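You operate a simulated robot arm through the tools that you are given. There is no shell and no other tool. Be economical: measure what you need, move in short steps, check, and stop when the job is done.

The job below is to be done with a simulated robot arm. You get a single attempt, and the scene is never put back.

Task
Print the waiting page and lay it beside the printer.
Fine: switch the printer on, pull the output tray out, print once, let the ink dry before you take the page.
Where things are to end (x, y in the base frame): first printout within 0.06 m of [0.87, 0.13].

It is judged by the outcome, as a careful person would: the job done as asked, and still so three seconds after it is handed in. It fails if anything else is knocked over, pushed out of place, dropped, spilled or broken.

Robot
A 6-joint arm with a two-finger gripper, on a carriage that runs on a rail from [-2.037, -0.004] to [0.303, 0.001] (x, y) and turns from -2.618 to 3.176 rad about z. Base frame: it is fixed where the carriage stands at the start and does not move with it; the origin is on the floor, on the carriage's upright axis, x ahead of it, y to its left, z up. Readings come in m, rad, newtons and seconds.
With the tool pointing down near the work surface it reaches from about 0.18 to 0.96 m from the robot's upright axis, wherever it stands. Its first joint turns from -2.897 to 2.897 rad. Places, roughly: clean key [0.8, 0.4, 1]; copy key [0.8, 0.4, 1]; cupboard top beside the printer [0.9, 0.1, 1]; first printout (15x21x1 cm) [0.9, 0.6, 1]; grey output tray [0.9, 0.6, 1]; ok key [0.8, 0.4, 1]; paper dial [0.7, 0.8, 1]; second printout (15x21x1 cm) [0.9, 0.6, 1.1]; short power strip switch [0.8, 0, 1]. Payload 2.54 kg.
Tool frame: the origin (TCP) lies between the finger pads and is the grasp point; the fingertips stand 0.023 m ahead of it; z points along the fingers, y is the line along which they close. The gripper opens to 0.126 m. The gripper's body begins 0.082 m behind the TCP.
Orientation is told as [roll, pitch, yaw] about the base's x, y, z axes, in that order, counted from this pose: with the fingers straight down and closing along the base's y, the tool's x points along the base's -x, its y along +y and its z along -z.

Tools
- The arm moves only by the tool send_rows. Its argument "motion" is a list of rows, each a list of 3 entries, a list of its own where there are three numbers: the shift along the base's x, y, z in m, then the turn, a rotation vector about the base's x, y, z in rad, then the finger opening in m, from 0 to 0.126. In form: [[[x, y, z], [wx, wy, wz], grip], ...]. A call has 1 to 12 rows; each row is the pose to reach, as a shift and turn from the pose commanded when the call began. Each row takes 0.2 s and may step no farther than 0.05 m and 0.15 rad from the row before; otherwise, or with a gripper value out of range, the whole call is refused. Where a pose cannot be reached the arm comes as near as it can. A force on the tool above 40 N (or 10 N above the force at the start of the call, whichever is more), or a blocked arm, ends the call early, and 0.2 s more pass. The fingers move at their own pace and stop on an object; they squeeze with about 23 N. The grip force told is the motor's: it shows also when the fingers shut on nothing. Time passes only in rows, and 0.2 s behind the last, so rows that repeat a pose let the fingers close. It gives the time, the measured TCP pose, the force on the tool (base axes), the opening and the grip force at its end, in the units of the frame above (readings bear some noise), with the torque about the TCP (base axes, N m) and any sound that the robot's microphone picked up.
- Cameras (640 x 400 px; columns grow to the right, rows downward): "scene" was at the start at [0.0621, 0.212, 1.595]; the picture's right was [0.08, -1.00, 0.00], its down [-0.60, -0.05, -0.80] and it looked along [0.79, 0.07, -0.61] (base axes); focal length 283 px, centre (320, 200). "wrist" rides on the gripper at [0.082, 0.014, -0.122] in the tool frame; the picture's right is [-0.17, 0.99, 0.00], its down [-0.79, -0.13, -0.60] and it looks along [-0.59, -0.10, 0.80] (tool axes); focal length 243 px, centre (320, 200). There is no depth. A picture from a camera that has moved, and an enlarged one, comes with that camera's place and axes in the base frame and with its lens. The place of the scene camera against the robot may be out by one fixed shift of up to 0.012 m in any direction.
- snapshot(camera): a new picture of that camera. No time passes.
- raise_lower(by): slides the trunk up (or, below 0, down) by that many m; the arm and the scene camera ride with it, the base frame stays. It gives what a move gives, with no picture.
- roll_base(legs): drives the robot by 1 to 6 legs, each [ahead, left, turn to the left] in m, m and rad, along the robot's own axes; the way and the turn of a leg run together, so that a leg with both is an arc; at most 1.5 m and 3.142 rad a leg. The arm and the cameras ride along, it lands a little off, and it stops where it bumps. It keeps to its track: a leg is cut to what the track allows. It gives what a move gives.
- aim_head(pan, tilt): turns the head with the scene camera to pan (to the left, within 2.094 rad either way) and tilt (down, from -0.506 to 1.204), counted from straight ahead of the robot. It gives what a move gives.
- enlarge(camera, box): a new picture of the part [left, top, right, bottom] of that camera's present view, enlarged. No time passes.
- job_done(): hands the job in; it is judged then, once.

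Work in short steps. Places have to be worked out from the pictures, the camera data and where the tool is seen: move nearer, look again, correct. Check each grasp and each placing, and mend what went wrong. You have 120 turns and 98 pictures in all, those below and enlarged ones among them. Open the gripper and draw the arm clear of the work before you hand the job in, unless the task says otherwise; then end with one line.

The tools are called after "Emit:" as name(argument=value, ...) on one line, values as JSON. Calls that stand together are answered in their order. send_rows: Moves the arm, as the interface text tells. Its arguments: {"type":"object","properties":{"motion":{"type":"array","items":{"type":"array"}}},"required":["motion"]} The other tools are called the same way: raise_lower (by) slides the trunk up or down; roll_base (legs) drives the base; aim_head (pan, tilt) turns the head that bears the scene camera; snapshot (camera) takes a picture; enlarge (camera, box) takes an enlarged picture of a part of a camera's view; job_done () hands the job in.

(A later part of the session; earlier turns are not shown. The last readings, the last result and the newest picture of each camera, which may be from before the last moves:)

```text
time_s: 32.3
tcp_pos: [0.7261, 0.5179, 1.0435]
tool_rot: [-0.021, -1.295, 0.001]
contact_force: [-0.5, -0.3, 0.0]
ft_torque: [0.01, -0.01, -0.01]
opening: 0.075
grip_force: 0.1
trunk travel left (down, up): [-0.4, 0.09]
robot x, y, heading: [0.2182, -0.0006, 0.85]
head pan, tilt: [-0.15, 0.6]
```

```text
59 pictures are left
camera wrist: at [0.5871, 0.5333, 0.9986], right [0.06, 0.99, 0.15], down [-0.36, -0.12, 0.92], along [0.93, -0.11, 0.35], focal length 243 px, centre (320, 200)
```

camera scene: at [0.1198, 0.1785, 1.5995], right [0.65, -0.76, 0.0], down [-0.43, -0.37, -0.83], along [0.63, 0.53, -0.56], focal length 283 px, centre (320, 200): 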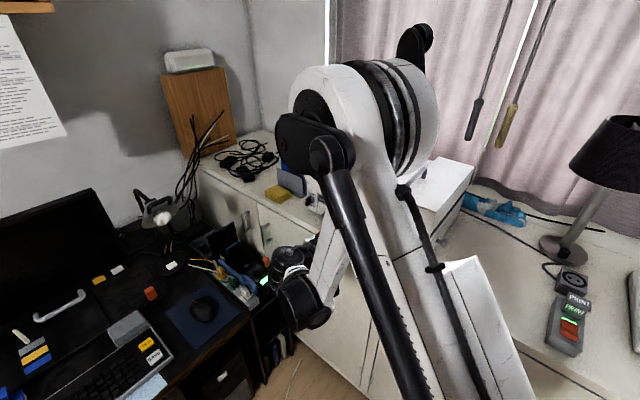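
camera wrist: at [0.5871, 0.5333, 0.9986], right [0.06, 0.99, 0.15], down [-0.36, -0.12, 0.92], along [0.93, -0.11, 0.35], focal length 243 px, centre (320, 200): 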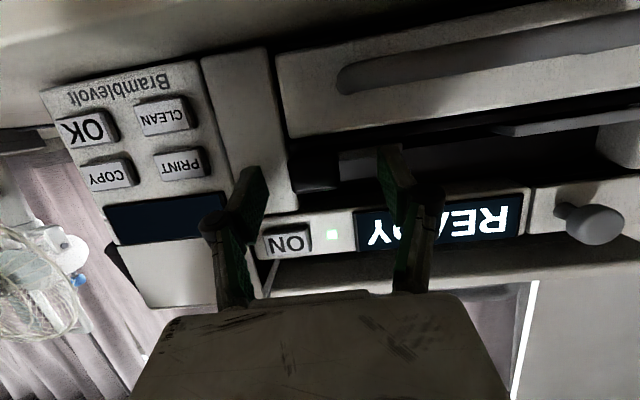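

The block lies between the fingers. I close on it.

Emit:
send_rows(motion=[[[0, 0, 0], [0, 0, 0], 0.05], [[0, 0, 0], [0, 0, 0], 0.03], [[0, 0, 0], [0, 0, 0], 0.015], [[0, 0, 0], [0, 0, 0], 0.01], [[0, 0, 0], [0, 0, 0], 0.01], [[0, 0, 0], [0, 0, 0], 0.01]])

Emit:
enlarge(camera="wrist", box=[180, 80, 500, 280])

```text
time_s: 33.7
tcp_pos: [0.7252, 0.5143, 1.0439]
tool_rot: [-0.016, -1.295, -0.007]
contact_force: [-6.2, -32.5, -17.9]
ft_torque: [-0.42, 0.04, -0.78]
opening: 0.0324
grip_force: 45.4
trunk travel left (down, up): [-0.4, 0.09]
robot x, y, heading: [0.2182, 0.0003, 0.855]
head pan, tilt: [-0.15, 0.6]
```

```text
2.00 times, centred on (340, 180) of wrist
camera zoom: at [0.5876, 0.531, 0.999], right [0.07, 0.99, 0.16], down [-0.36, -0.12, 0.92], along [0.93, -0.12, 0.35], focal length 485 px, centre (280, 240)
```

zoom: 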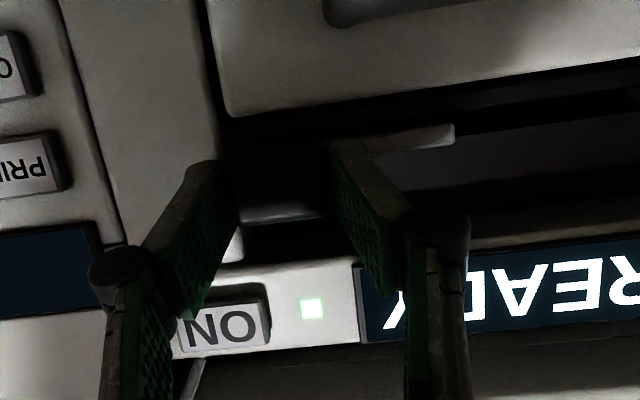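

The tab is held (opening 0.032), with sideways load since it lies some 4 mm to the right. I ease the arm over and pull gently outward.

Emit:
send_rows(motion=[[[0, -0.004, -0.001], [0, 0, 0], 0.01], [[0, -0.004, -0.001], [0, 0, 0], 0.01], [[-0.005, -0.004, -0.001], [0, 0, 0], 0.01], [[-0.012, -0.004, -0.001], [0, 0, 0], 0.01], [[-0.02, -0.004, -0.001], [0, 0, 0], 0.01]])

Emit:
enlarge(camera="wrist", box=[180, 80, 500, 280])

```text
time_s: 34.9
tcp_pos: [0.7023, 0.514, 1.0432]
tool_rot: [-0.021, -1.301, 0.004]
contact_force: [0.7, 16.7, 26.8]
ft_torque: [0.21, -0.1, 0.4]
opening: 0.0329
grip_force: 44.8
trunk travel left (down, up): [-0.4, 0.09]
robot x, y, heading: [0.2206, 0.0001, 0.853]
head pan, tilt: [-0.15, 0.6]
```

```text
2.00 times, centred on (340, 180) of wrist
camera zoom: at [0.5635, 0.5296, 0.9982], right [0.06, 0.99, 0.15], down [-0.37, -0.12, 0.92], along [0.93, -0.11, 0.35], focal length 485 px, centre (280, 240)
```

zoom: 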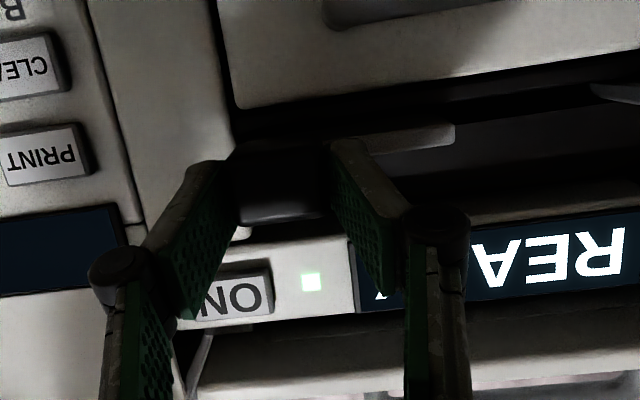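

The grey lip moves with the tab, so it is the output tray. I keep pulling, with a small correction of the side loads.

Emit:
send_rows(motion=[[[-0.01, 0.001, 0.002], [0, 0, 0], 0.01], [[-0.02, 0.001, 0.002], [0, 0, 0], 0.01], [[-0.03, 0.001, 0.002], [0, 0, 0], 0.01], [[-0.04, 0.001, 0.002], [0, 0, 0], 0.01], [[-0.05, 0.001, 0.002], [0, 0, 0], 0.01]])

Emit:
snapshot(camera="wrist")

```text
time_s: 36.1
tcp_pos: [0.6544, 0.5141, 1.0443]
tool_rot: [-0.022, -1.295, 0.005]
contact_force: [-1.3, 10.4, -16.6]
ft_torque: [-0.03, -0.33, 0.21]
opening: 0.0328
grip_force: 45.2
trunk travel left (down, up): [-0.4, 0.09]
robot x, y, heading: [0.2195, 0.0003, 0.854]
head pan, tilt: [-0.15, 0.6]
```

```text
56 pictures are left
camera wrist: at [0.5153, 0.5303, 0.9991], right [0.06, 0.99, 0.15], down [-0.36, -0.12, 0.92], along [0.93, -0.11, 0.35], focal length 243 px, centre (320, 200)
```

wrist: 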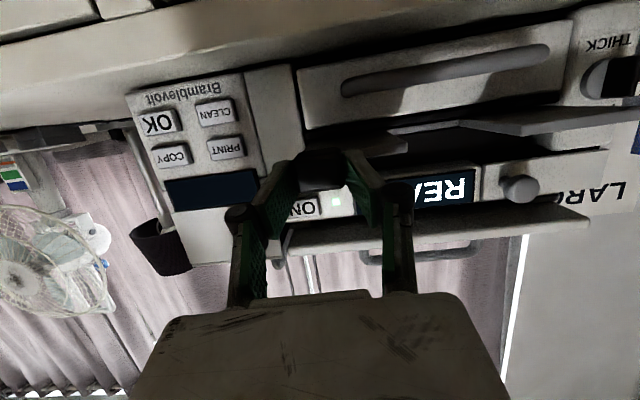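

The tray is sliding well. I keep pulling until it stops.

Emit:
send_rows(motion=[[[-0.01, 0.001, -0.001], [0, 0, 0], 0.01], [[-0.02, 0.001, -0.001], [0, 0, 0], 0.01], [[-0.03, 0.001, -0.001], [0, 0, 0], 0.01], [[-0.04, 0.001, -0.001], [0, 0, 0], 0.01], [[-0.05, 0.001, -0.001], [0, 0, 0], 0.01], [[-0.06, 0.001, -0.001], [0, 0, 0], 0.01]])

Emit:
snapshot(camera="wrist")

```text
time_s: 37.5
tcp_pos: [0.5949, 0.5142, 1.0437]
tool_rot: [-0.024, -1.296, 0.007]
contact_force: [0.3, 3.8, -24.6]
ft_torque: [-0.01, 0.5, -0.03]
opening: 0.0326
grip_force: 45.6
trunk travel left (down, up): [-0.4, 0.09]
robot x, y, heading: [0.2183, 0.0027, 0.851]
head pan, tilt: [-0.15, 0.6]
```

```text
55 pictures are left
camera wrist: at [0.4556, 0.53, 0.9989], right [0.06, 0.99, 0.15], down [-0.36, -0.12, 0.92], along [0.93, -0.11, 0.35], focal length 243 px, centre (320, 200)
```

wrist: 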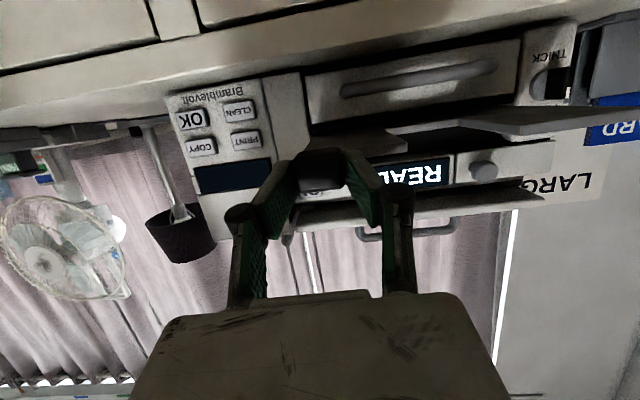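

Out by 13 cm and still easy. I continue to the stop.

Emit:
send_rows(motion=[[[-0.01, 0, -0.002], [0, 0, 0], 0.01], [[-0.02, 0, -0.002], [0, 0, 0], 0.01], [[-0.03, 0, -0.002], [0, 0, 0], 0.01], [[-0.04, 0, -0.002], [0, 0, 0], 0.01], [[-0.05, 0, -0.002], [0, 0, 0], 0.01]])

Emit:
snapshot(camera="wrist")

Emit:
snapshot(camera="scene")

```text
time_s: 38.6
tcp_pos: [0.5554, 0.5137, 1.0438]
tool_rot: [-0.023, -1.302, 0.0]
contact_force: [7.2, 4.0, 6.6]
ft_torque: [0.06, 0.3, 0.11]
opening: 0.0328
grip_force: 45.3
trunk travel left (down, up): [-0.4, 0.09]
robot x, y, heading: [0.2201, -0.0006, 0.855]
head pan, tilt: [-0.15, 0.6]
stopped in row 5: the force on the tool passed its limit at 44 N (the readings are from after the stop); the commanded pose is now the measured one
```

```text
54 pictures are left
camera wrist: at [0.4171, 0.5303, 0.9979], right [0.06, 0.99, 0.15], down [-0.37, -0.12, 0.92], along [0.93, -0.12, 0.35], focal length 243 px, centre (320, 200)
```

wrist: 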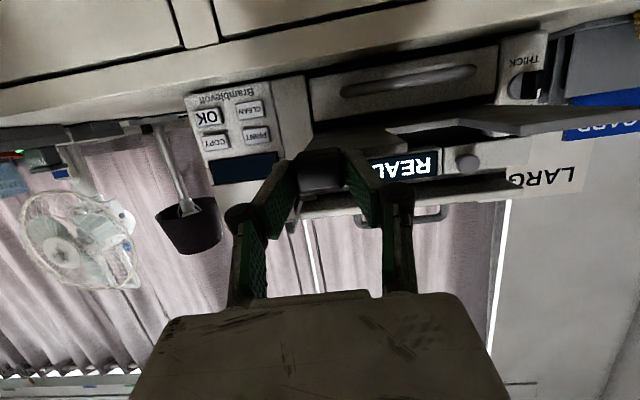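

```text
53 pictures are left
camera scene: at [0.1205, 0.1791, 1.5993], right [0.65, -0.76, 0.0], down [-0.43, -0.36, -0.82], along [0.63, 0.53, -0.57], focal length 283 px, centre (320, 200)
```

scene: 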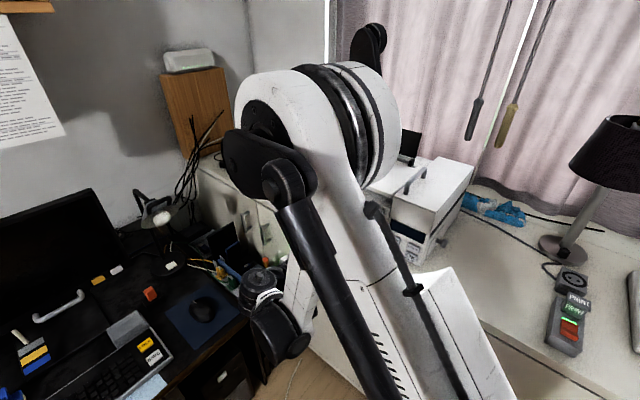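

The tray hit its end stop at about 17 cm. I release the tab, back off and rise to view it from above.

Emit:
send_rows(motion=[[[0, 0, 0], [0, 0, 0], 0.05], [[0, 0, 0], [0, 0, 0], 0.06], [[-0.02, 0, 0], [0, 0, 0], 0.06], [[-0.045, 0, 0], [0, 0, 0], 0.06], [[-0.06, 0, 0.03], [0, 0.1, 0], 0.06], [[-0.06, 0, 0.07], [0, 0.2, 0], 0.06], [[-0.06, 0, 0.11], [0, 0.3, 0], 0.05], [[-0.06, 0, 0.15], [0, 0.4, 0], 0.03], [[-0.06, 0, 0.18], [0, 0.5, 0], 0.0], [[-0.06, 0, 0.2], [0, 0.6, 0], 0.0], [[-0.06, 0, 0.2], [0, 0.6, 0], 0.0]])

Emit:
snapshot(camera="wrist")

```text
time_s: 41.0
tcp_pos: [0.494, 0.5116, 1.2448]
tool_rot: [-0.022, -0.699, 0.0]
contact_force: [0.0, -0.3, -0.9]
ft_torque: [0.04, 0.0, 0.02]
opening: 0.0001
grip_force: 22.5
trunk travel left (down, up): [-0.4, 0.09]
robot x, y, heading: [0.2197, 0.002, 0.856]
head pan, tilt: [-0.15, 0.6]
```

```text
52 pictures are left
camera wrist: at [0.3531, 0.5289, 1.2854], right [0.14, 0.99, 0.09], down [0.22, -0.12, 0.97], along [0.97, -0.12, -0.23], focal length 243 px, centre (320, 200)
```

wrist: 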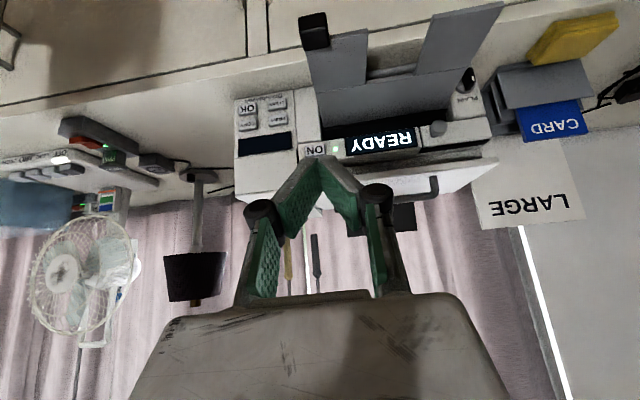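

The grey tray is fully out and forked, and the display says READY. PRINT triangulates to (0.757, 0.414, 1.021), so I bring the closed tips in front of it, keeping right of the tray.

Emit:
send_rows(motion=[[[0.02, -0.04, 0], [0, 0, 0], 0], [[0.05, -0.075, -0.01], [0, 0, 0], 0], [[0.08, -0.098, -0.03], [0, 0, 0], 0], [[0.1, -0.098, -0.065], [0, 0, 0], 0], [[0.12, -0.098, -0.1], [0, 0, 0], 0], [[0.14, -0.098, -0.14], [0, 0, 0], 0], [[0.16, -0.098, -0.18], [0, 0, 0], 0], [[0.185, -0.098, -0.205], [0, 0, 0], 0], [[0.205, -0.098, -0.214], [0, 0, 0], 0], [[0.205, -0.098, -0.214], [0, 0, 0], 0]])

Emit:
enlarge(camera="wrist", box=[140, 30, 540, 280])

```text
time_s: 43.2
tcp_pos: [0.699, 0.4164, 1.0307]
tool_rot: [-0.021, -0.701, -0.001]
contact_force: [0.3, 0.5, 0.3]
ft_torque: [0.0, 0.0, -0.02]
opening: 0.0
grip_force: 22.6
trunk travel left (down, up): [-0.4, 0.09]
robot x, y, heading: [0.2219, -0.0025, 0.851]
head pan, tilt: [-0.15, 0.6]
```

```text
1.60 times, centred on (340, 155) of wrist
camera zoom: at [0.5584, 0.4326, 1.0705], right [0.14, 0.99, 0.09], down [0.22, -0.12, 0.97], along [0.97, -0.12, -0.23], focal length 388 px, centre (288, 272)
```

zoom: 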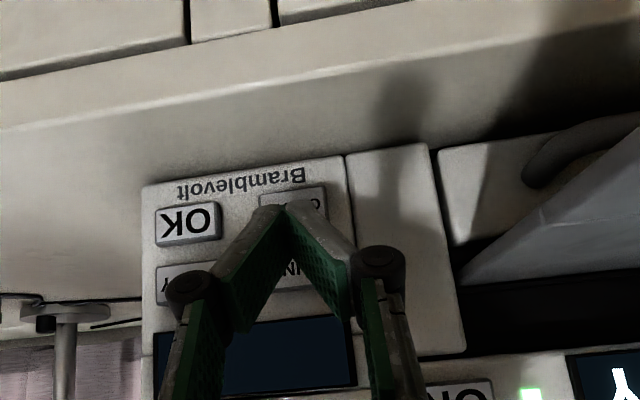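

PRINT's position checks out in this view. I push straight in, slowly, until the click.

Emit:
send_rows(motion=[[[0.015, 0, 0], [0, 0, 0], 0], [[0.025, 0, 0], [0, 0, 0], 0], [[0.03, 0, 0], [0, 0, 0], 0], [[0.034, 0, 0], [0, 0, 0], 0]])

```text
time_s: 44.2
tcp_pos: [0.7338, 0.4177, 1.0305]
tool_rot: [-0.021, -0.7, 0.001]
contact_force: [-1.5, 0.4, -0.2]
ft_torque: [0.0, 0.02, -0.01]
opening: 0.0063
grip_force: 28.7
trunk travel left (down, up): [-0.4, 0.09]
robot x, y, heading: [0.2184, -0.0018, 0.854]
head pan, tilt: [-0.15, 0.6]
```

Touching now, no click yet. I press a few millimetres more.

Emit:
send_rows(motion=[[[0.002, -0.001, 0], [0, 0, 0], 0], [[0.004, -0.001, 0], [0, 0, 0], 0], [[0.006, -0.001, 0], [0, 0, 0], 0]])

```text
time_s: 45.0
tcp_pos: [0.7375, 0.4152, 1.031]
tool_rot: [-0.021, -0.699, 0.0]
contact_force: [-9.5, 1.6, 0.5]
ft_torque: [0.03, 0.05, 0.06]
opening: 0.006
grip_force: 28.3
trunk travel left (down, up): [-0.4, 0.09]
robot x, y, heading: [0.2212, 0.0044, 0.856]
head pan, tilt: [-0.15, 0.6]
heard: click
```

Click. I back away at once and look at the display.

Emit:
send_rows(motion=[[[-0.02, 0, 0], [0, 0, 0], 0], [[-0.05, 0, 0.01], [0, 0, 0], 0], [[-0.08, 0, 0.04], [0, 0, 0], 0], [[-0.11, 0, 0.08], [0, 0, 0], 0], [[-0.14, 0, 0.12], [0, 0, 0], 0], [[-0.17, 0, 0.16], [0, 0, 0], 0], [[-0.2, 0, 0.2], [0, 0, 0], 0], [[-0.22, 0, 0.22], [0, 0, 0], 0], [[-0.22, 0, 0.22], [0, 0, 0], 0]])

Emit:
snapshot(camera="wrist")

```text
time_s: 47.0
tcp_pos: [0.5192, 0.416, 1.2512]
tool_rot: [-0.021, -0.701, 0.0]
contact_force: [0.2, 0.6, -0.5]
ft_torque: [-0.02, -0.06, -0.01]
opening: 0.0
grip_force: 28.2
trunk travel left (down, up): [-0.4, 0.09]
robot x, y, heading: [0.2173, 0.0012, 0.853]
head pan, tilt: [-0.15, 0.6]
```

```text
50 pictures are left
camera wrist: at [0.3798, 0.4321, 1.2911], right [0.14, 0.99, 0.09], down [0.22, -0.12, 0.97], along [0.97, -0.12, -0.23], focal length 243 px, centre (320, 200)
```

wrist: 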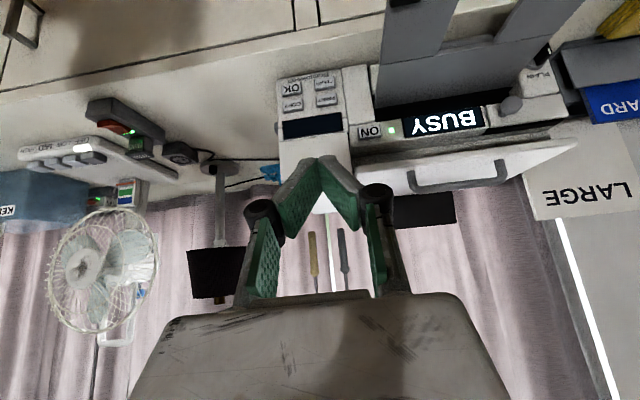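

BUSY: it is printing. I shift to a better viewpoint over the tray while waiting.

Emit:
send_rows(motion=[[[-0.01, 0.03, 0], [0, 0, 0], 0], [[-0.02, 0.06, 0.01], [0, 0.05, 0], 0], [[-0.03, 0.09, 0.02], [0, 0.1, 0], 0], [[-0.03, 0.12, 0.03], [0, 0.15, 0], 0], [[-0.03, 0.15, 0.04], [0, 0.2, 0], 0], [[-0.03, 0.15, 0.04], [0, 0.2, 0], 0], [[-0.03, 0.15, 0.04], [0, 0.2, 0], 0], [[-0.03, 0.15, 0.04], [0, 0.2, 0], 0], [[-0.03, 0.15, 0.04], [0, 0.2, 0], 0], [[-0.03, 0.15, 0.04], [0, 0.2, 0], 0]])

Emit:
snapshot(camera="wrist")

```text
time_s: 49.2
tcp_pos: [0.487, 0.5662, 1.2899]
tool_rot: [-0.021, -0.501, -0.001]
contact_force: [-0.3, -0.3, -0.2]
ft_torque: [0.0, -0.01, 0.0]
opening: 0.0
grip_force: 28.8
trunk travel left (down, up): [-0.4, 0.09]
robot x, y, heading: [0.2177, -0.0003, 0.855]
head pan, tilt: [-0.15, 0.6]
```

```text
49 pictures are left
camera wrist: at [0.3576, 0.5827, 1.3591], right [0.15, 0.99, 0.06], down [0.41, -0.12, 0.91], along [0.9, -0.12, -0.42], focal length 243 px, centre (320, 200)
```

wrist: 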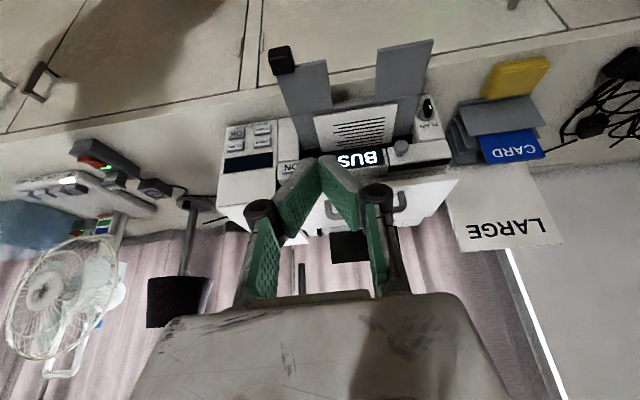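

The page is feeding out onto the tray. I wait further and look again.

Emit:
send_rows(motion=[[[0, 0, 0], [0, 0, 0], 0], [[0, 0, 0], [0, 0, 0], 0], [[0, 0, 0], [0, 0, 0], 0], [[0, 0, 0], [0, 0, 0], 0], [[0, 0, 0], [0, 0, 0], 0], [[0, 0, 0], [0, 0, 0], 0], [[0, 0, 0], [0, 0, 0], 0], [[0, 0, 0], [0, 0, 0], 0], [[0, 0, 0], [0, 0, 0], 0], [[0, 0, 0], [0, 0, 0], 0], [[0, 0, 0], [0, 0, 0], 0], [[0, 0, 0], [0, 0, 0], 0]])

Emit:
enlarge(camera="wrist", box=[220, 30, 460, 180])

```text
time_s: 51.8
tcp_pos: [0.4882, 0.5655, 1.2912]
tool_rot: [-0.022, -0.5, 0.0]
contact_force: [0.4, -0.1, 0.5]
ft_torque: [0.0, -0.03, 0.02]
opening: 0.0002
grip_force: 28.5
trunk travel left (down, up): [-0.4, 0.09]
robot x, y, heading: [0.2232, -0.0025, 0.852]
head pan, tilt: [-0.15, 0.6]
```

```text
2.67 times, centred on (340, 105) of wrist
camera zoom: at [0.3576, 0.5827, 1.3591], right [0.15, 0.99, 0.06], down [0.41, -0.12, 0.91], along [0.9, -0.12, -0.42], focal length 647 px, centre (267, 453)
```

zoom: 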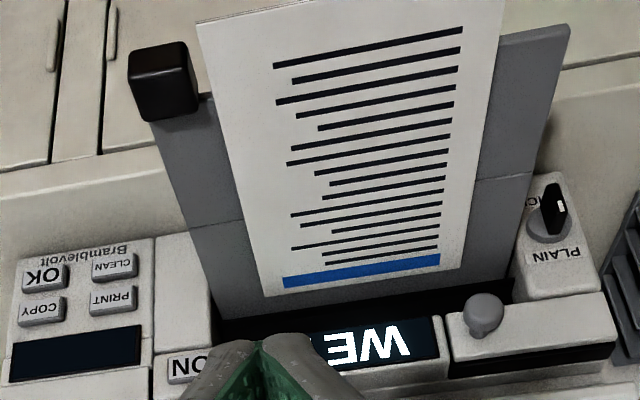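

The page is out and the display reads WET. I keep waiting, without touching it.

Emit:
send_rows(motion=[[[0, 0, 0], [0, 0, 0], 0], [[0, 0, 0], [0, 0, 0], 0], [[0, 0, 0], [0, 0, 0], 0], [[0, 0, 0], [0, 0, 0], 0], [[0, 0, 0], [0, 0, 0], 0], [[0, 0, 0], [0, 0, 0], 0], [[0, 0, 0], [0, 0, 0], 0], [[0, 0, 0], [0, 0, 0], 0], [[0, 0, 0], [0, 0, 0], 0], [[0, 0, 0], [0, 0, 0], 0], [[0, 0, 0], [0, 0, 0], 0], [[0, 0, 0], [0, 0, 0], 0]])

Emit:
send_rows(motion=[[[0, 0, 0], [0, 0, 0], 0], [[0, 0, 0], [0, 0, 0], 0], [[0, 0, 0], [0, 0, 0], 0], [[0, 0, 0], [0, 0, 0], 0], [[0, 0, 0], [0, 0, 0], 0], [[0, 0, 0], [0, 0, 0], 0], [[0, 0, 0], [0, 0, 0], 0], [[0, 0, 0], [0, 0, 0], 0], [[0, 0, 0], [0, 0, 0], 0], [[0, 0, 0], [0, 0, 0], 0], [[0, 0, 0], [0, 0, 0], 0], [[0, 0, 0], [0, 0, 0], 0]])

Emit:
snapshot(camera="wrist")

Emit:
snapshot(camera="scene")

```text
time_s: 54.4
tcp_pos: [0.4882, 0.5662, 1.2904]
tool_rot: [-0.02, -0.501, -0.002]
contact_force: [-0.3, 0.8, -0.3]
ft_torque: [-0.01, -0.01, 0.03]
opening: 0.0
grip_force: 28.2
trunk travel left (down, up): [-0.4, 0.09]
robot x, y, heading: [0.2202, 0.002, 0.849]
head pan, tilt: [-0.15, 0.6]
```

```text
time_s: 57.0
tcp_pos: [0.4876, 0.5664, 1.2911]
tool_rot: [-0.021, -0.501, 0.0]
contact_force: [0.0, 0.7, -0.4]
ft_torque: [0.0, 0.01, -0.01]
opening: 0.0
grip_force: 27.9
trunk travel left (down, up): [-0.4, 0.09]
robot x, y, heading: [0.2193, 0.0031, 0.854]
head pan, tilt: [-0.15, 0.6]
```

```text
47 pictures are left
camera wrist: at [0.3576, 0.5827, 1.3591], right [0.15, 0.99, 0.06], down [0.41, -0.12, 0.91], along [0.9, -0.12, -0.42], focal length 243 px, centre (320, 200)
```

wrist: 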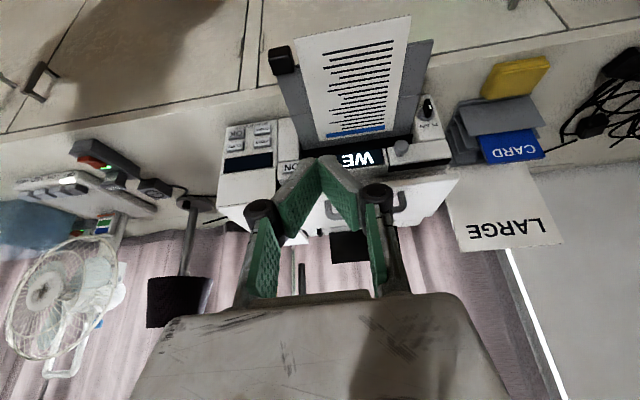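

```text
46 pictures are left
camera scene: at [0.1198, 0.1789, 1.5994], right [0.65, -0.76, 0.0], down [-0.43, -0.37, -0.83], along [0.63, 0.53, -0.56], focal length 283 px, centre (320, 200)
```

scene: 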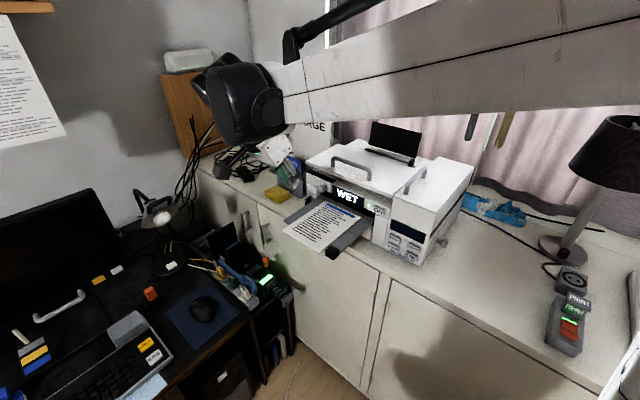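

Still WET, and the scene camera can see the display. I work out the page lies at centre (0.66, 0.61), near edge x≈0.55 overhanging the tray by ~4 cm, z≈1.035. While waiting, I back the base 0.12 m for room to hold the gripper level.

Emit:
roll_base(legs=[[-0.08, 0.09, 0]])

Emit:
enlarge(camera="scene", box=[240, 100, 480, 250])

```text
time_s: 58.3
tcp_pos: [0.3656, 0.5669, 1.2918]
tool_rot: [-0.02, -0.501, 0.003]
contact_force: [-0.5, -0.1, -0.1]
ft_torque: [0.01, 0.01, 0.0]
opening: 0.0
grip_force: 28.4
trunk travel left (down, up): [-0.4, 0.09]
robot x, y, heading: [0.1013, -0.0016, 0.855]
head pan, tilt: [-0.15, 0.6]
```

```text
2.67 times, centred on (360, 175) of scene
camera zoom: at [-0.0015, 0.1784, 1.5994], right [0.65, -0.76, 0.0], down [-0.43, -0.37, -0.83], along [0.63, 0.54, -0.56], focal length 754 px, centre (213, 267)
```

zoom: 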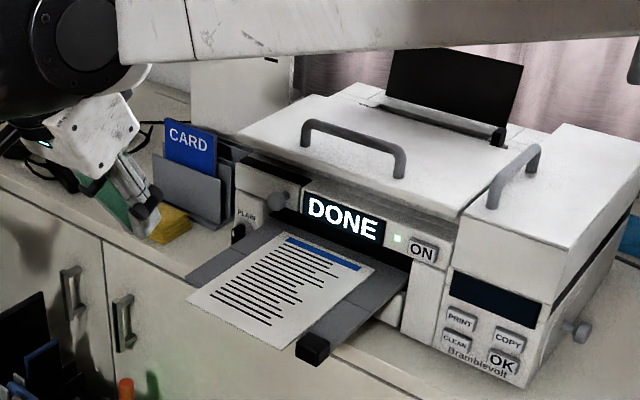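

DONE, so the ink is dry. I now bring the gripper level (pointing along +x) in front of the page.

Emit:
send_rows(motion=[[[0, 0, -0.02], [0, -0.12, 0], 0.03], [[0, 0, -0.04], [0, -0.24, 0], 0.04], [[0, 0.01, -0.06], [0, -0.36, 0], 0.04], [[0, 0.02, -0.08], [0, -0.48, 0], 0.04], [[0.0, 0.03, -0.1], [0, -0.6, 0], 0.04], [[0.0, 0.04, -0.12], [0, -0.72, 0], 0.04], [[0.0, 0.045, -0.14], [0, -0.84, 0], 0.04], [[0.0, 0.045, -0.16], [0, -0.96, 0], 0.04], [[0.0, 0.045, -0.17], [0, -1.07, 0], 0.04], [[0.0, 0.045, -0.17], [0, -1.07, 0], 0.04]])

Emit:
snapshot(camera="wrist")

Emit:
snapshot(camera="scene")

```text
time_s: 60.5
tcp_pos: [0.3671, 0.6104, 1.1214]
tool_rot: [-1.964, -1.569, 1.945]
contact_force: [-0.2, 0.5, 0.8]
ft_torque: [0.0, -0.03, -0.01]
opening: 0.0396
grip_force: 0.0
trunk travel left (down, up): [-0.4, 0.09]
robot x, y, heading: [0.0993, -0.0006, 0.855]
head pan, tilt: [-0.15, 0.6]
```

```text
44 pictures are left
camera wrist: at [0.2459, 0.6263, 1.0398], right [0.02, 0.99, 0.16], down [-0.6, -0.12, 0.79], along [0.8, -0.11, 0.59], focal length 243 px, centre (320, 200)
```

wrist: 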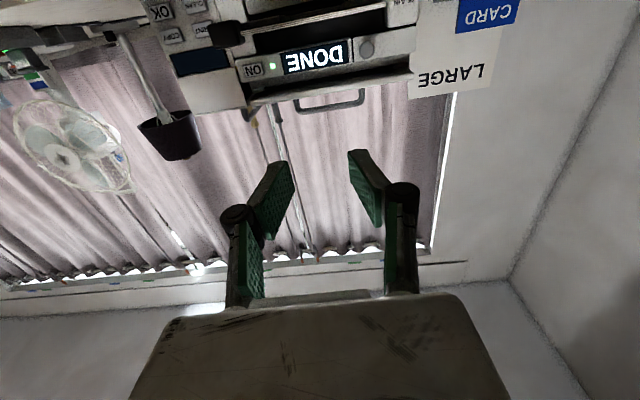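

```text
43 pictures are left
camera scene: at [-0.0009, 0.1788, 1.5994], right [0.65, -0.76, 0.0], down [-0.43, -0.37, -0.82], along [0.63, 0.54, -0.57], focal length 283 px, centre (320, 200)
```

scene: 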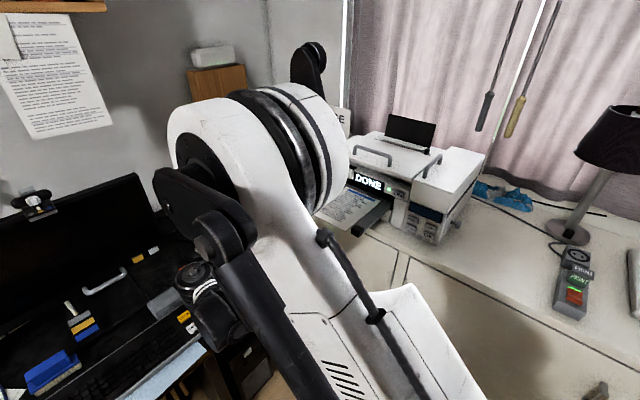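

The gripper points along +x. Now I roll it a quarter turn so the fingers close vertically, with the camera on the left.

Emit:
send_rows(motion=[[[0, 0, 0], [0.131, 0, 0], 0.04], [[0, 0, 0], [0.262, 0, 0], 0.04], [[0, 0, 0], [0.393, 0, 0], 0.04], [[0, 0, 0], [0.524, 0, 0], 0.04], [[0, 0, 0], [0.655, 0, 0], 0.04], [[0, 0, 0], [0.785, 0, 0], 0.04], [[0, 0, 0], [0.916, 0, 0], 0.04], [[0, 0, 0], [1.047, 0, 0], 0.04], [[0, 0, 0], [1.178, 0, 0], 0.04], [[0, 0, 0], [1.309, 0, 0], 0.04], [[0, 0, 0], [1.44, 0, 0], 0.04], [[0, 0, 0], [1.571, 0, 0], 0.04]])

Emit:
snapshot(camera="wrist")

```text
time_s: 63.1
tcp_pos: [0.3669, 0.6116, 1.1205]
tool_rot: [1.549, -0.129, -1.569]
contact_force: [0.7, 0.1, -0.5]
ft_torque: [0.02, 0.02, 0.0]
opening: 0.0401
grip_force: 0.0
out of reach, approached as far as the arm can: row 12
trunk travel left (down, up): [-0.4, 0.09]
robot x, y, heading: [0.101, -0.0006, 0.851]
head pan, tilt: [-0.15, 0.6]
```

```text
42 pictures are left
camera wrist: at [0.2458, 0.6955, 1.1274], right [0.02, -0.04, 1.0], down [-0.6, -0.8, -0.02], along [0.8, -0.6, -0.04], focal length 243 px, centre (320, 200)
```

wrist: 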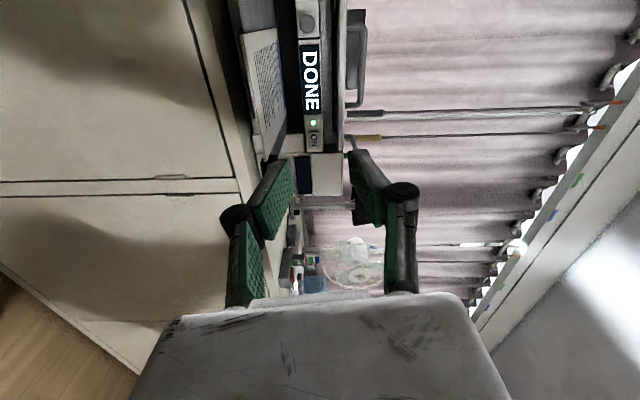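

The roll stopped about 7° short at a joint limit. The other way round should have plenty of room, so I roll back and on to the opposite quarter turn.

Emit:
send_rows(motion=[[[0, 0, 0], [-0.14, 0, 0], 0.04], [[0, 0, 0], [-0.28, 0, 0], 0.04], [[0, 0, 0], [-0.42, 0, 0], 0.04], [[0, 0, 0], [-0.56, 0, 0], 0.04], [[0, 0, 0], [-0.7, 0, 0], 0.04], [[0, 0, 0], [-0.84, 0, 0], 0.04], [[0, 0, 0], [-0.98, 0, 0], 0.04], [[0, 0, 0], [-1.12, 0, 0], 0.04], [[0, 0, 0], [-1.26, 0, 0], 0.04], [[0, 0, 0], [-1.4, 0, 0], 0.04], [[0, 0, 0], [-1.5, 0, 0], 0.04], [[0, 0, 0], [-1.571, 0, 0], 0.04]])

Emit:
send_rows(motion=[[[0, 0, 0], [-0.14, 0, 0], 0.04], [[0, 0, 0], [-0.28, 0, 0], 0.04], [[0, 0, 0], [-0.42, 0, 0], 0.04], [[0, 0, 0], [-0.56, 0, 0], 0.04], [[0, 0, 0], [-0.7, 0, 0], 0.04], [[0, 0, 0], [-0.84, 0, 0], 0.04], [[0, 0, 0], [-0.98, 0, 0], 0.04], [[0, 0, 0], [-1.12, 0, 0], 0.04], [[0, 0, 0], [-1.26, 0, 0], 0.04], [[0, 0, 0], [-1.4, 0, 0], 0.04], [[0, 0, 0], [-1.5, 0, 0], 0.04], [[0, 0, 0], [-1.571, 0, 0], 0.04]])

Emit:
snapshot(camera="wrist")

```text
time_s: 65.7
tcp_pos: [0.366, 0.6128, 1.1218]
tool_rot: [-1.583, -1.438, 1.561]
contact_force: [0.2, 0.2, -0.9]
ft_torque: [0.0, 0.0, 0.04]
opening: 0.0398
grip_force: 0.1
trunk travel left (down, up): [-0.4, 0.09]
robot x, y, heading: [0.1006, 0.0028, 0.856]
head pan, tilt: [-0.15, 0.6]
```

```text
time_s: 68.3
tcp_pos: [0.3641, 0.6129, 1.1215]
tool_rot: [-1.592, 0.134, 1.569]
contact_force: [0.1, -0.6, 0.6]
ft_torque: [-0.01, 0.02, 0.0]
opening: 0.0401
grip_force: 0.0
trunk travel left (down, up): [-0.4, 0.09]
robot x, y, heading: [0.1018, 0.0002, 0.854]
head pan, tilt: [-0.15, 0.6]
```

```text
41 pictures are left
camera wrist: at [0.244, 0.5294, 1.1165], right [0.02, 0.03, -1.0], down [-0.6, 0.8, 0.01], along [0.8, 0.6, 0.04], focal length 243 px, centre (320, 200)
```

wrist: 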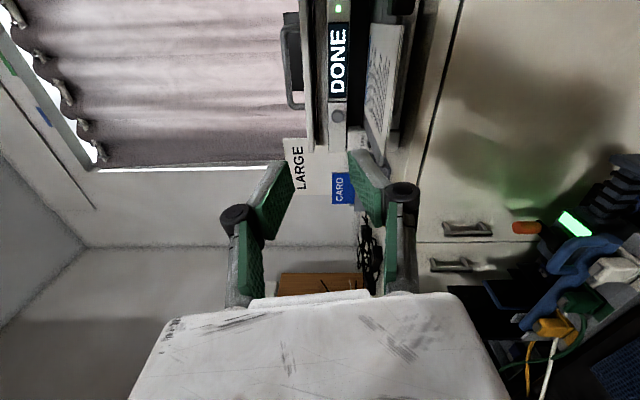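

Now the quarter turn is there, over-rotated by about 0.13 rad. I correct that and enlarge the view of the page, seen nearly edge on.

Emit:
send_rows(motion=[[[0, 0, 0], [0.067, 0.01, 0], 0.04], [[0, 0, 0], [0.134, 0.02, 0], 0.04], [[0, 0, 0], [0.134, 0.02, 0], 0.04]])

Emit:
enlarge(camera="wrist", box=[300, 0, 460, 200])

Emit:
snapshot(camera="scene")

```text
time_s: 69.1
tcp_pos: [0.3651, 0.6128, 1.1195]
tool_rot: [-1.572, -0.004, 1.57]
contact_force: [0.2, 0.5, 1.0]
ft_torque: [0.04, 0.0, -0.01]
opening: 0.0403
grip_force: 0.0
trunk travel left (down, up): [-0.4, 0.09]
robot x, y, heading: [0.0988, -0.0005, 0.859]
head pan, tilt: [-0.15, 0.6]
```

```text
2.00 times, centred on (380, 100) of wrist
camera zoom: at [0.2436, 0.5304, 1.1072], right [0.0, 0.17, -0.99], down [-0.6, 0.79, 0.14], along [0.8, 0.59, 0.1], focal length 485 px, centre (200, 400)
```

zoom: 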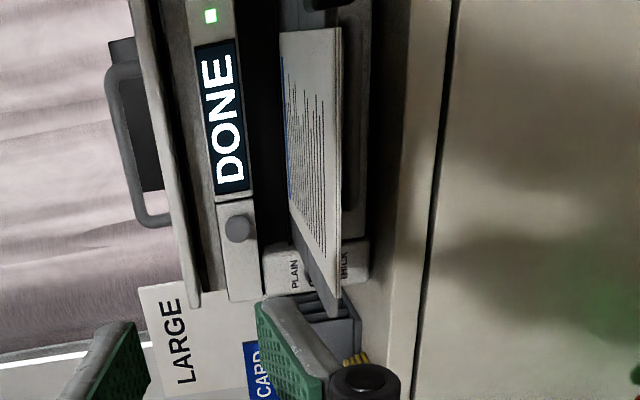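

```text
39 pictures are left
camera scene: at [-0.0009, 0.1784, 1.5994], right [0.65, -0.76, 0.0], down [-0.43, -0.37, -0.83], along [0.63, 0.54, -0.56], focal length 283 px, centre (320, 200)
```

scene: 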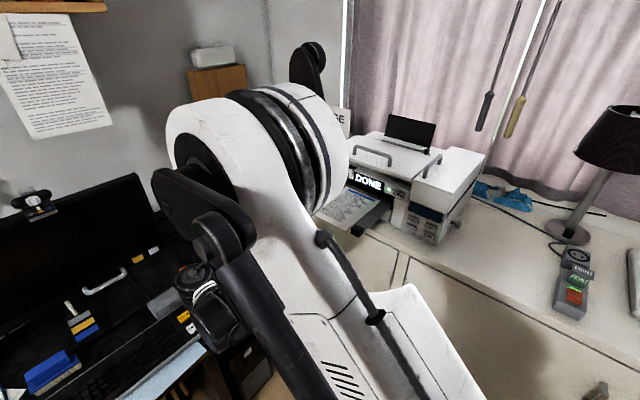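

The page's near edge is at x≈0.55, y 0.54–0.68, with mid-thickness z≈1.035. I descend to that height and advance so the fingers straddle it in the notch of the tray.

Emit:
send_rows(motion=[[[0, 0, -0.03], [0, 0, 0], 0.045], [[0, 0, -0.06], [0, 0, 0], 0.045], [[0.0, 0, -0.085], [0, 0, 0], 0.045], [[0.04, 0, -0.085], [0, 0, 0], 0.045], [[0.08, 0, -0.085], [0, 0, 0], 0.045], [[0.11, 0, -0.085], [0, 0, 0], 0.045], [[0.13, 0, -0.085], [0, 0, 0], 0.045], [[0.13, 0, -0.085], [0, 0, 0], 0.045]])

Emit:
snapshot(camera="wrist")

```text
time_s: 70.9
tcp_pos: [0.4975, 0.6113, 1.0341]
tool_rot: [-1.571, -0.002, 1.57]
contact_force: [0.1, 0.6, -0.1]
ft_torque: [0.0, -0.02, 0.04]
opening: 0.0447
grip_force: 0.0
trunk travel left (down, up): [-0.4, 0.09]
robot x, y, heading: [0.0961, 0.0005, 0.859]
head pan, tilt: [-0.15, 0.6]
```

```text
38 pictures are left
camera wrist: at [0.3755, 0.5301, 1.0213], right [0.0, 0.17, -0.99], down [-0.6, 0.79, 0.13], along [0.8, 0.59, 0.1], focal length 243 px, centre (320, 200)
```

wrist: 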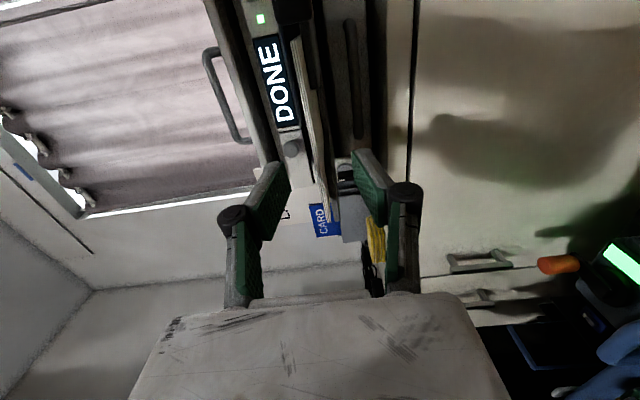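

The page edge is centred between the fingers. I advance around it.

Emit:
send_rows(motion=[[[0.02, 0, 0], [0, 0, 0], 0.045], [[0.04, 0, 0], [0, 0, 0], 0.045], [[0.062, 0, 0], [0, 0, 0], 0.045], [[0.062, 0, 0], [0, 0, 0], 0.045]])

Emit:
enlarge(camera="wrist", box=[200, 20, 480, 280])

```text
time_s: 71.9
tcp_pos: [0.5578, 0.6118, 1.0342]
tool_rot: [-1.573, 0.0, 1.571]
contact_force: [0.5, 0.6, 0.1]
ft_torque: [0.01, 0.02, 0.0]
opening: 0.0449
grip_force: 0.1
trunk travel left (down, up): [-0.4, 0.09]
robot x, y, heading: [0.1021, 0.0024, 0.854]
head pan, tilt: [-0.15, 0.6]
```

```text
1.54 times, centred on (340, 150) of wrist
camera zoom: at [0.4372, 0.5298, 1.0214], right [0.0, 0.17, -0.99], down [-0.6, 0.79, 0.13], along [0.8, 0.59, 0.1], focal length 373 px, centre (289, 277)
```

zoom: 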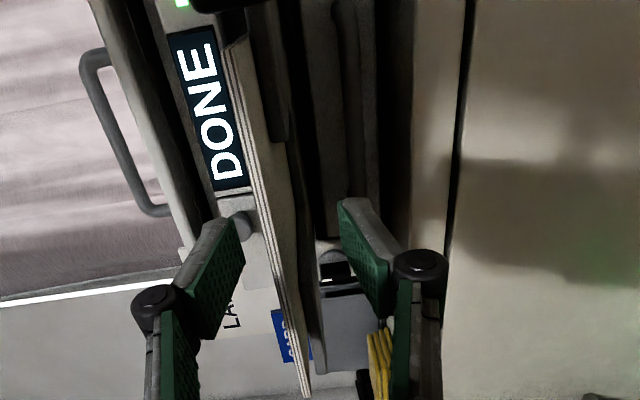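

The page lies between the pads. I close on it.

Emit:
send_rows(motion=[[[0, 0, 0], [0, 0, 0], 0.03], [[0, 0, 0], [0, 0, 0], 0.02], [[0, 0, 0], [0, 0, 0], 0.01], [[0, 0, 0], [0, 0, 0], 0.0], [[0, 0, 0], [0, 0, 0], 0.0], [[0, 0, 0], [0, 0, 0], 0.0]])

Emit:
enlarge(camera="wrist", box=[200, 20, 480, 280])

```text
time_s: 73.3
tcp_pos: [0.5585, 0.611, 1.036]
tool_rot: [-1.574, -0.003, 1.571]
contact_force: [1.1, -1.2, 6.4]
ft_torque: [-0.08, -0.14, -0.03]
opening: 0.0061
grip_force: 23.2
trunk travel left (down, up): [-0.4, 0.09]
robot x, y, heading: [0.101, -0.0017, 0.857]
head pan, tilt: [-0.15, 0.6]
```

```text
1.54 times, centred on (340, 150) of wrist
camera zoom: at [0.4368, 0.5295, 1.0218], right [0.0, 0.17, -0.99], down [-0.6, 0.79, 0.13], along [0.8, 0.59, 0.1], focal length 373 px, centre (289, 277)
```

zoom: 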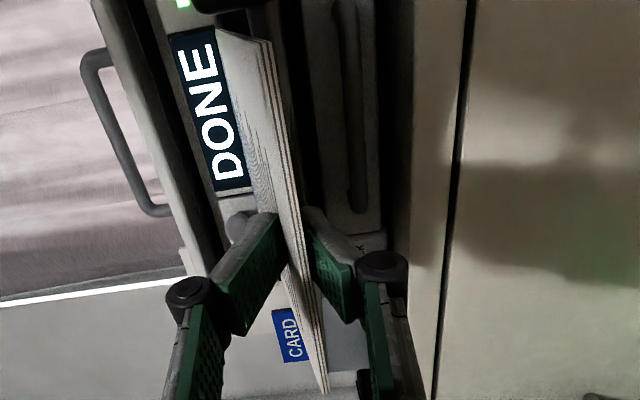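

Held (6 mm between pads). I raise it slightly and draw it out of the slot toward me.

Emit:
send_rows(motion=[[[0, 0, 0.004], [0, 0, 0], 0], [[-0.015, 0, 0.008], [0, 0, 0], 0], [[-0.03, 0, 0.01], [0, 0, 0], 0], [[-0.05, 0, 0.012], [0, 0, 0], 0], [[-0.07, 0, 0.02], [0, 0, 0], 0], [[-0.09, 0, 0.04], [0, 0, 0], 0], [[-0.09, 0, 0.07], [0, 0, 0], 0], [[-0.09, 0, 0.1], [0, 0, 0], 0], [[-0.09, 0, 0.12], [0, 0, 0], 0], [[-0.09, 0, 0.12], [0, 0, 0], 0]])

Emit:
snapshot(camera="wrist")

Emit:
snapshot(camera="scene")

```text
time_s: 75.5
tcp_pos: [0.4665, 0.6107, 1.1554]
tool_rot: [-1.571, -0.001, 1.57]
contact_force: [0.3, -0.3, -0.2]
ft_torque: [0.0, 0.09, -0.01]
opening: 0.0061
grip_force: 22.9
trunk travel left (down, up): [-0.4, 0.09]
robot x, y, heading: [0.101, -0.0003, 0.854]
head pan, tilt: [-0.15, 0.6]
```

```text
35 pictures are left
camera wrist: at [0.3459, 0.5298, 1.143], right [0.0, 0.17, -0.99], down [-0.6, 0.79, 0.13], along [0.8, 0.59, 0.1], focal length 243 px, centre (320, 200)
```

wrist: 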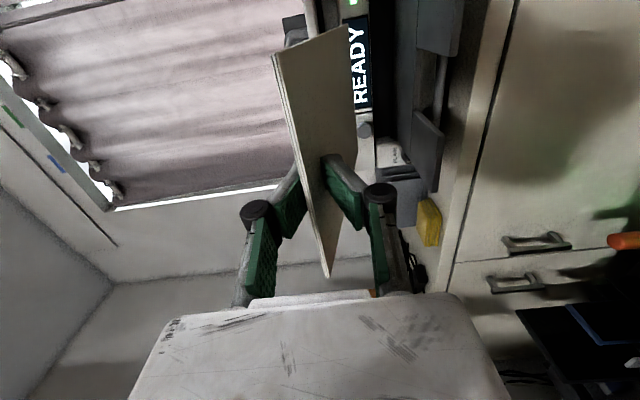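

```text
34 pictures are left
camera scene: at [-0.0009, 0.1782, 1.5994], right [0.65, -0.76, 0.0], down [-0.43, -0.37, -0.83], along [0.63, 0.54, -0.56], focal length 283 px, centre (320, 200)
```

scene: 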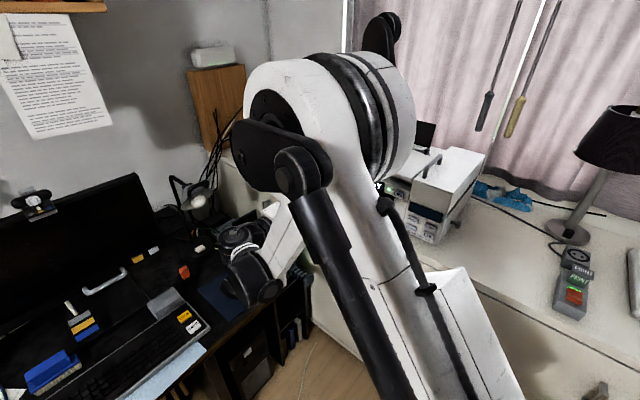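

The page is held firmly and the printer is back to READY. I back the base another 0.1 m for room.

Emit:
roll_base(legs=[[-0.066, 0.0755, 0]])

Emit:
send_rows(motion=[[[0.02, -0.04, 0], [0, 0, 0], 0], [[0.04, -0.08, 0], [0, 0, 0], 0], [[0.06, -0.12, 0], [0, 0, 0], 0], [[0.08, -0.16, 0], [0, 0, 0], 0], [[0.1, -0.2, 0], [0, 0, 0], 0], [[0.12, -0.24, 0], [0, 0, 0], 0], [[0.13, -0.28, 0], [0, 0, 0], 0], [[0.13, -0.32, 0], [0, 0, 0], 0], [[0.13, -0.36, 0], [0, 0, 0], 0], [[0.13, -0.4, 0], [0, 0, 0], 0], [[0.13, -0.44, 0], [0, 0, 0], 0], [[0.13, -0.46, 0], [0, 0, 0], 0]])

Emit:
snapshot(camera="wrist")

Emit:
snapshot(camera="scene")

```text
time_s: 76.6
tcp_pos: [0.3687, 0.6108, 1.1551]
tool_rot: [-1.57, -0.001, 1.57]
contact_force: [0.3, 0.4, -0.8]
ft_torque: [0.01, 0.08, -0.01]
opening: 0.0061
grip_force: 22.9
trunk travel left (down, up): [-0.4, 0.09]
robot x, y, heading: [0.0012, -0.0018, 0.855]
head pan, tilt: [-0.15, 0.6]
```

```text
time_s: 79.2
tcp_pos: [0.5065, 0.1614, 1.2152]
tool_rot: [-1.568, -0.004, 1.568]
contact_force: [0.2, 0.3, -0.8]
ft_torque: [0.0, 0.1, 0.05]
opening: 0.006
grip_force: 23.1
out of reach, approached as far as the arm can: row 6, 7, 8, 9, 10, 11, 12
trunk travel left (down, up): [-0.4, 0.09]
robot x, y, heading: [0.0006, 0.0037, 0.856]
head pan, tilt: [-0.15, 0.6]
```

```text
33 pictures are left
camera wrist: at [0.3842, 0.0794, 1.2028], right [0.0, 0.17, -0.99], down [-0.6, 0.79, 0.14], along [0.8, 0.59, 0.1], focal length 243 px, centre (320, 200)
```

wrist: 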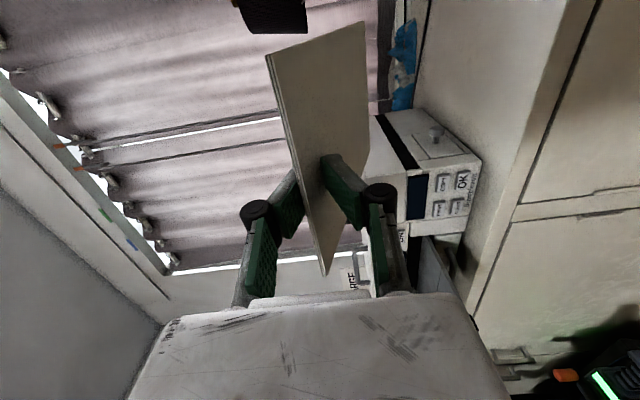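

```text
32 pictures are left
camera scene: at [-0.0997, 0.1775, 1.5995], right [0.65, -0.76, 0.0], down [-0.43, -0.37, -0.83], along [0.63, 0.54, -0.56], focal length 283 px, centre (320, 200)
```

scene: 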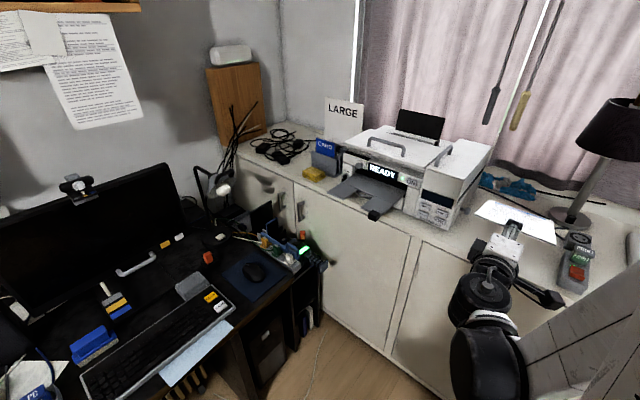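

Only the height was off (1.215 instead of 1.155, a reach limit close in). I now advance over the cupboard top, well above it, and see what the measured pose is.

Emit:
send_rows(motion=[[[0.04, 0, 0], [0, 0, 0], 0], [[0.08, 0, 0], [0, 0, 0], 0], [[0.12, 0, 0], [0, 0, 0], 0], [[0.15, 0, 0], [0, 0, 0], 0], [[0.15, 0, 0], [0, 0, 0], 0]])

Emit:
snapshot(camera="scene")

```text
time_s: 80.4
tcp_pos: [0.6604, 0.1606, 1.2175]
tool_rot: [-1.57, -0.002, 1.569]
contact_force: [0.1, 0.2, -0.9]
ft_torque: [0.0, 0.13, 0.04]
opening: 0.0063
grip_force: 22.9
trunk travel left (down, up): [-0.4, 0.09]
robot x, y, heading: [0.0028, 0.0009, 0.86]
head pan, tilt: [-0.15, 0.6]
```

```text
31 pictures are left
camera scene: at [-0.0993, 0.1782, 1.5995], right [0.65, -0.76, 0.0], down [-0.43, -0.37, -0.83], along [0.63, 0.53, -0.56], focal length 283 px, centre (320, 200)
```

scene: 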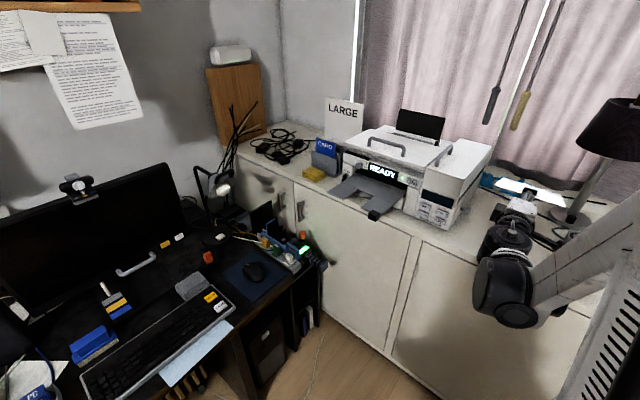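

I pan the head toward the laying place to measure the cupboard edge, strip and the held page.

Emit:
aim_head(pan=-0.6, tilt=0.65)

Emit:
snapshot(camera="scene")

Emit:
snapshot(camera="wrist")

```text
time_s: 81.3
tcp_pos: [0.6603, 0.1596, 1.2172]
tool_rot: [-1.571, -0.003, 1.571]
contact_force: [0.1, -0.3, -0.9]
ft_torque: [0.04, 0.08, -0.01]
opening: 0.006
grip_force: 23.1
trunk travel left (down, up): [-0.4, 0.09]
robot x, y, heading: [0.0032, 0.0002, 0.858]
head pan, tilt: [-0.6, 0.649]
```

```text
30 pictures are left
camera scene: at [-0.0827, 0.1429, 1.5952], right [0.25, -0.97, 0.0], down [-0.58, -0.15, -0.8], along [0.77, 0.2, -0.6], focal length 283 px, centre (320, 200)
```

scene: 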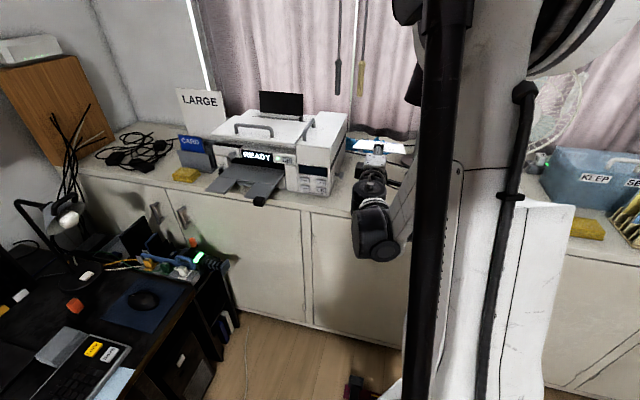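

```text
29 pictures are left
camera wrist: at [0.5389, 0.0789, 1.2044], right [0.0, 0.17, -0.99], down [-0.6, 0.79, 0.13], along [0.8, 0.59, 0.1], focal length 243 px, centre (320, 200)
```

wrist: 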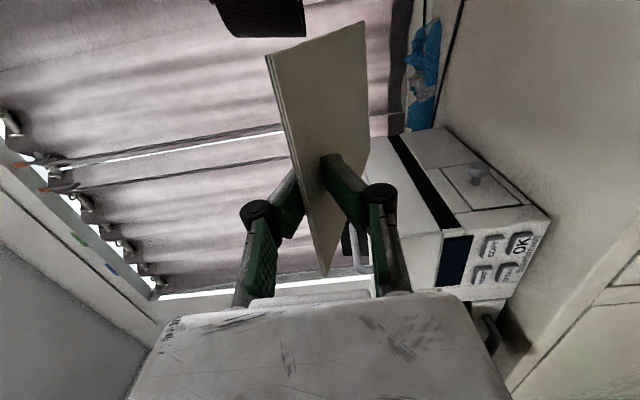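

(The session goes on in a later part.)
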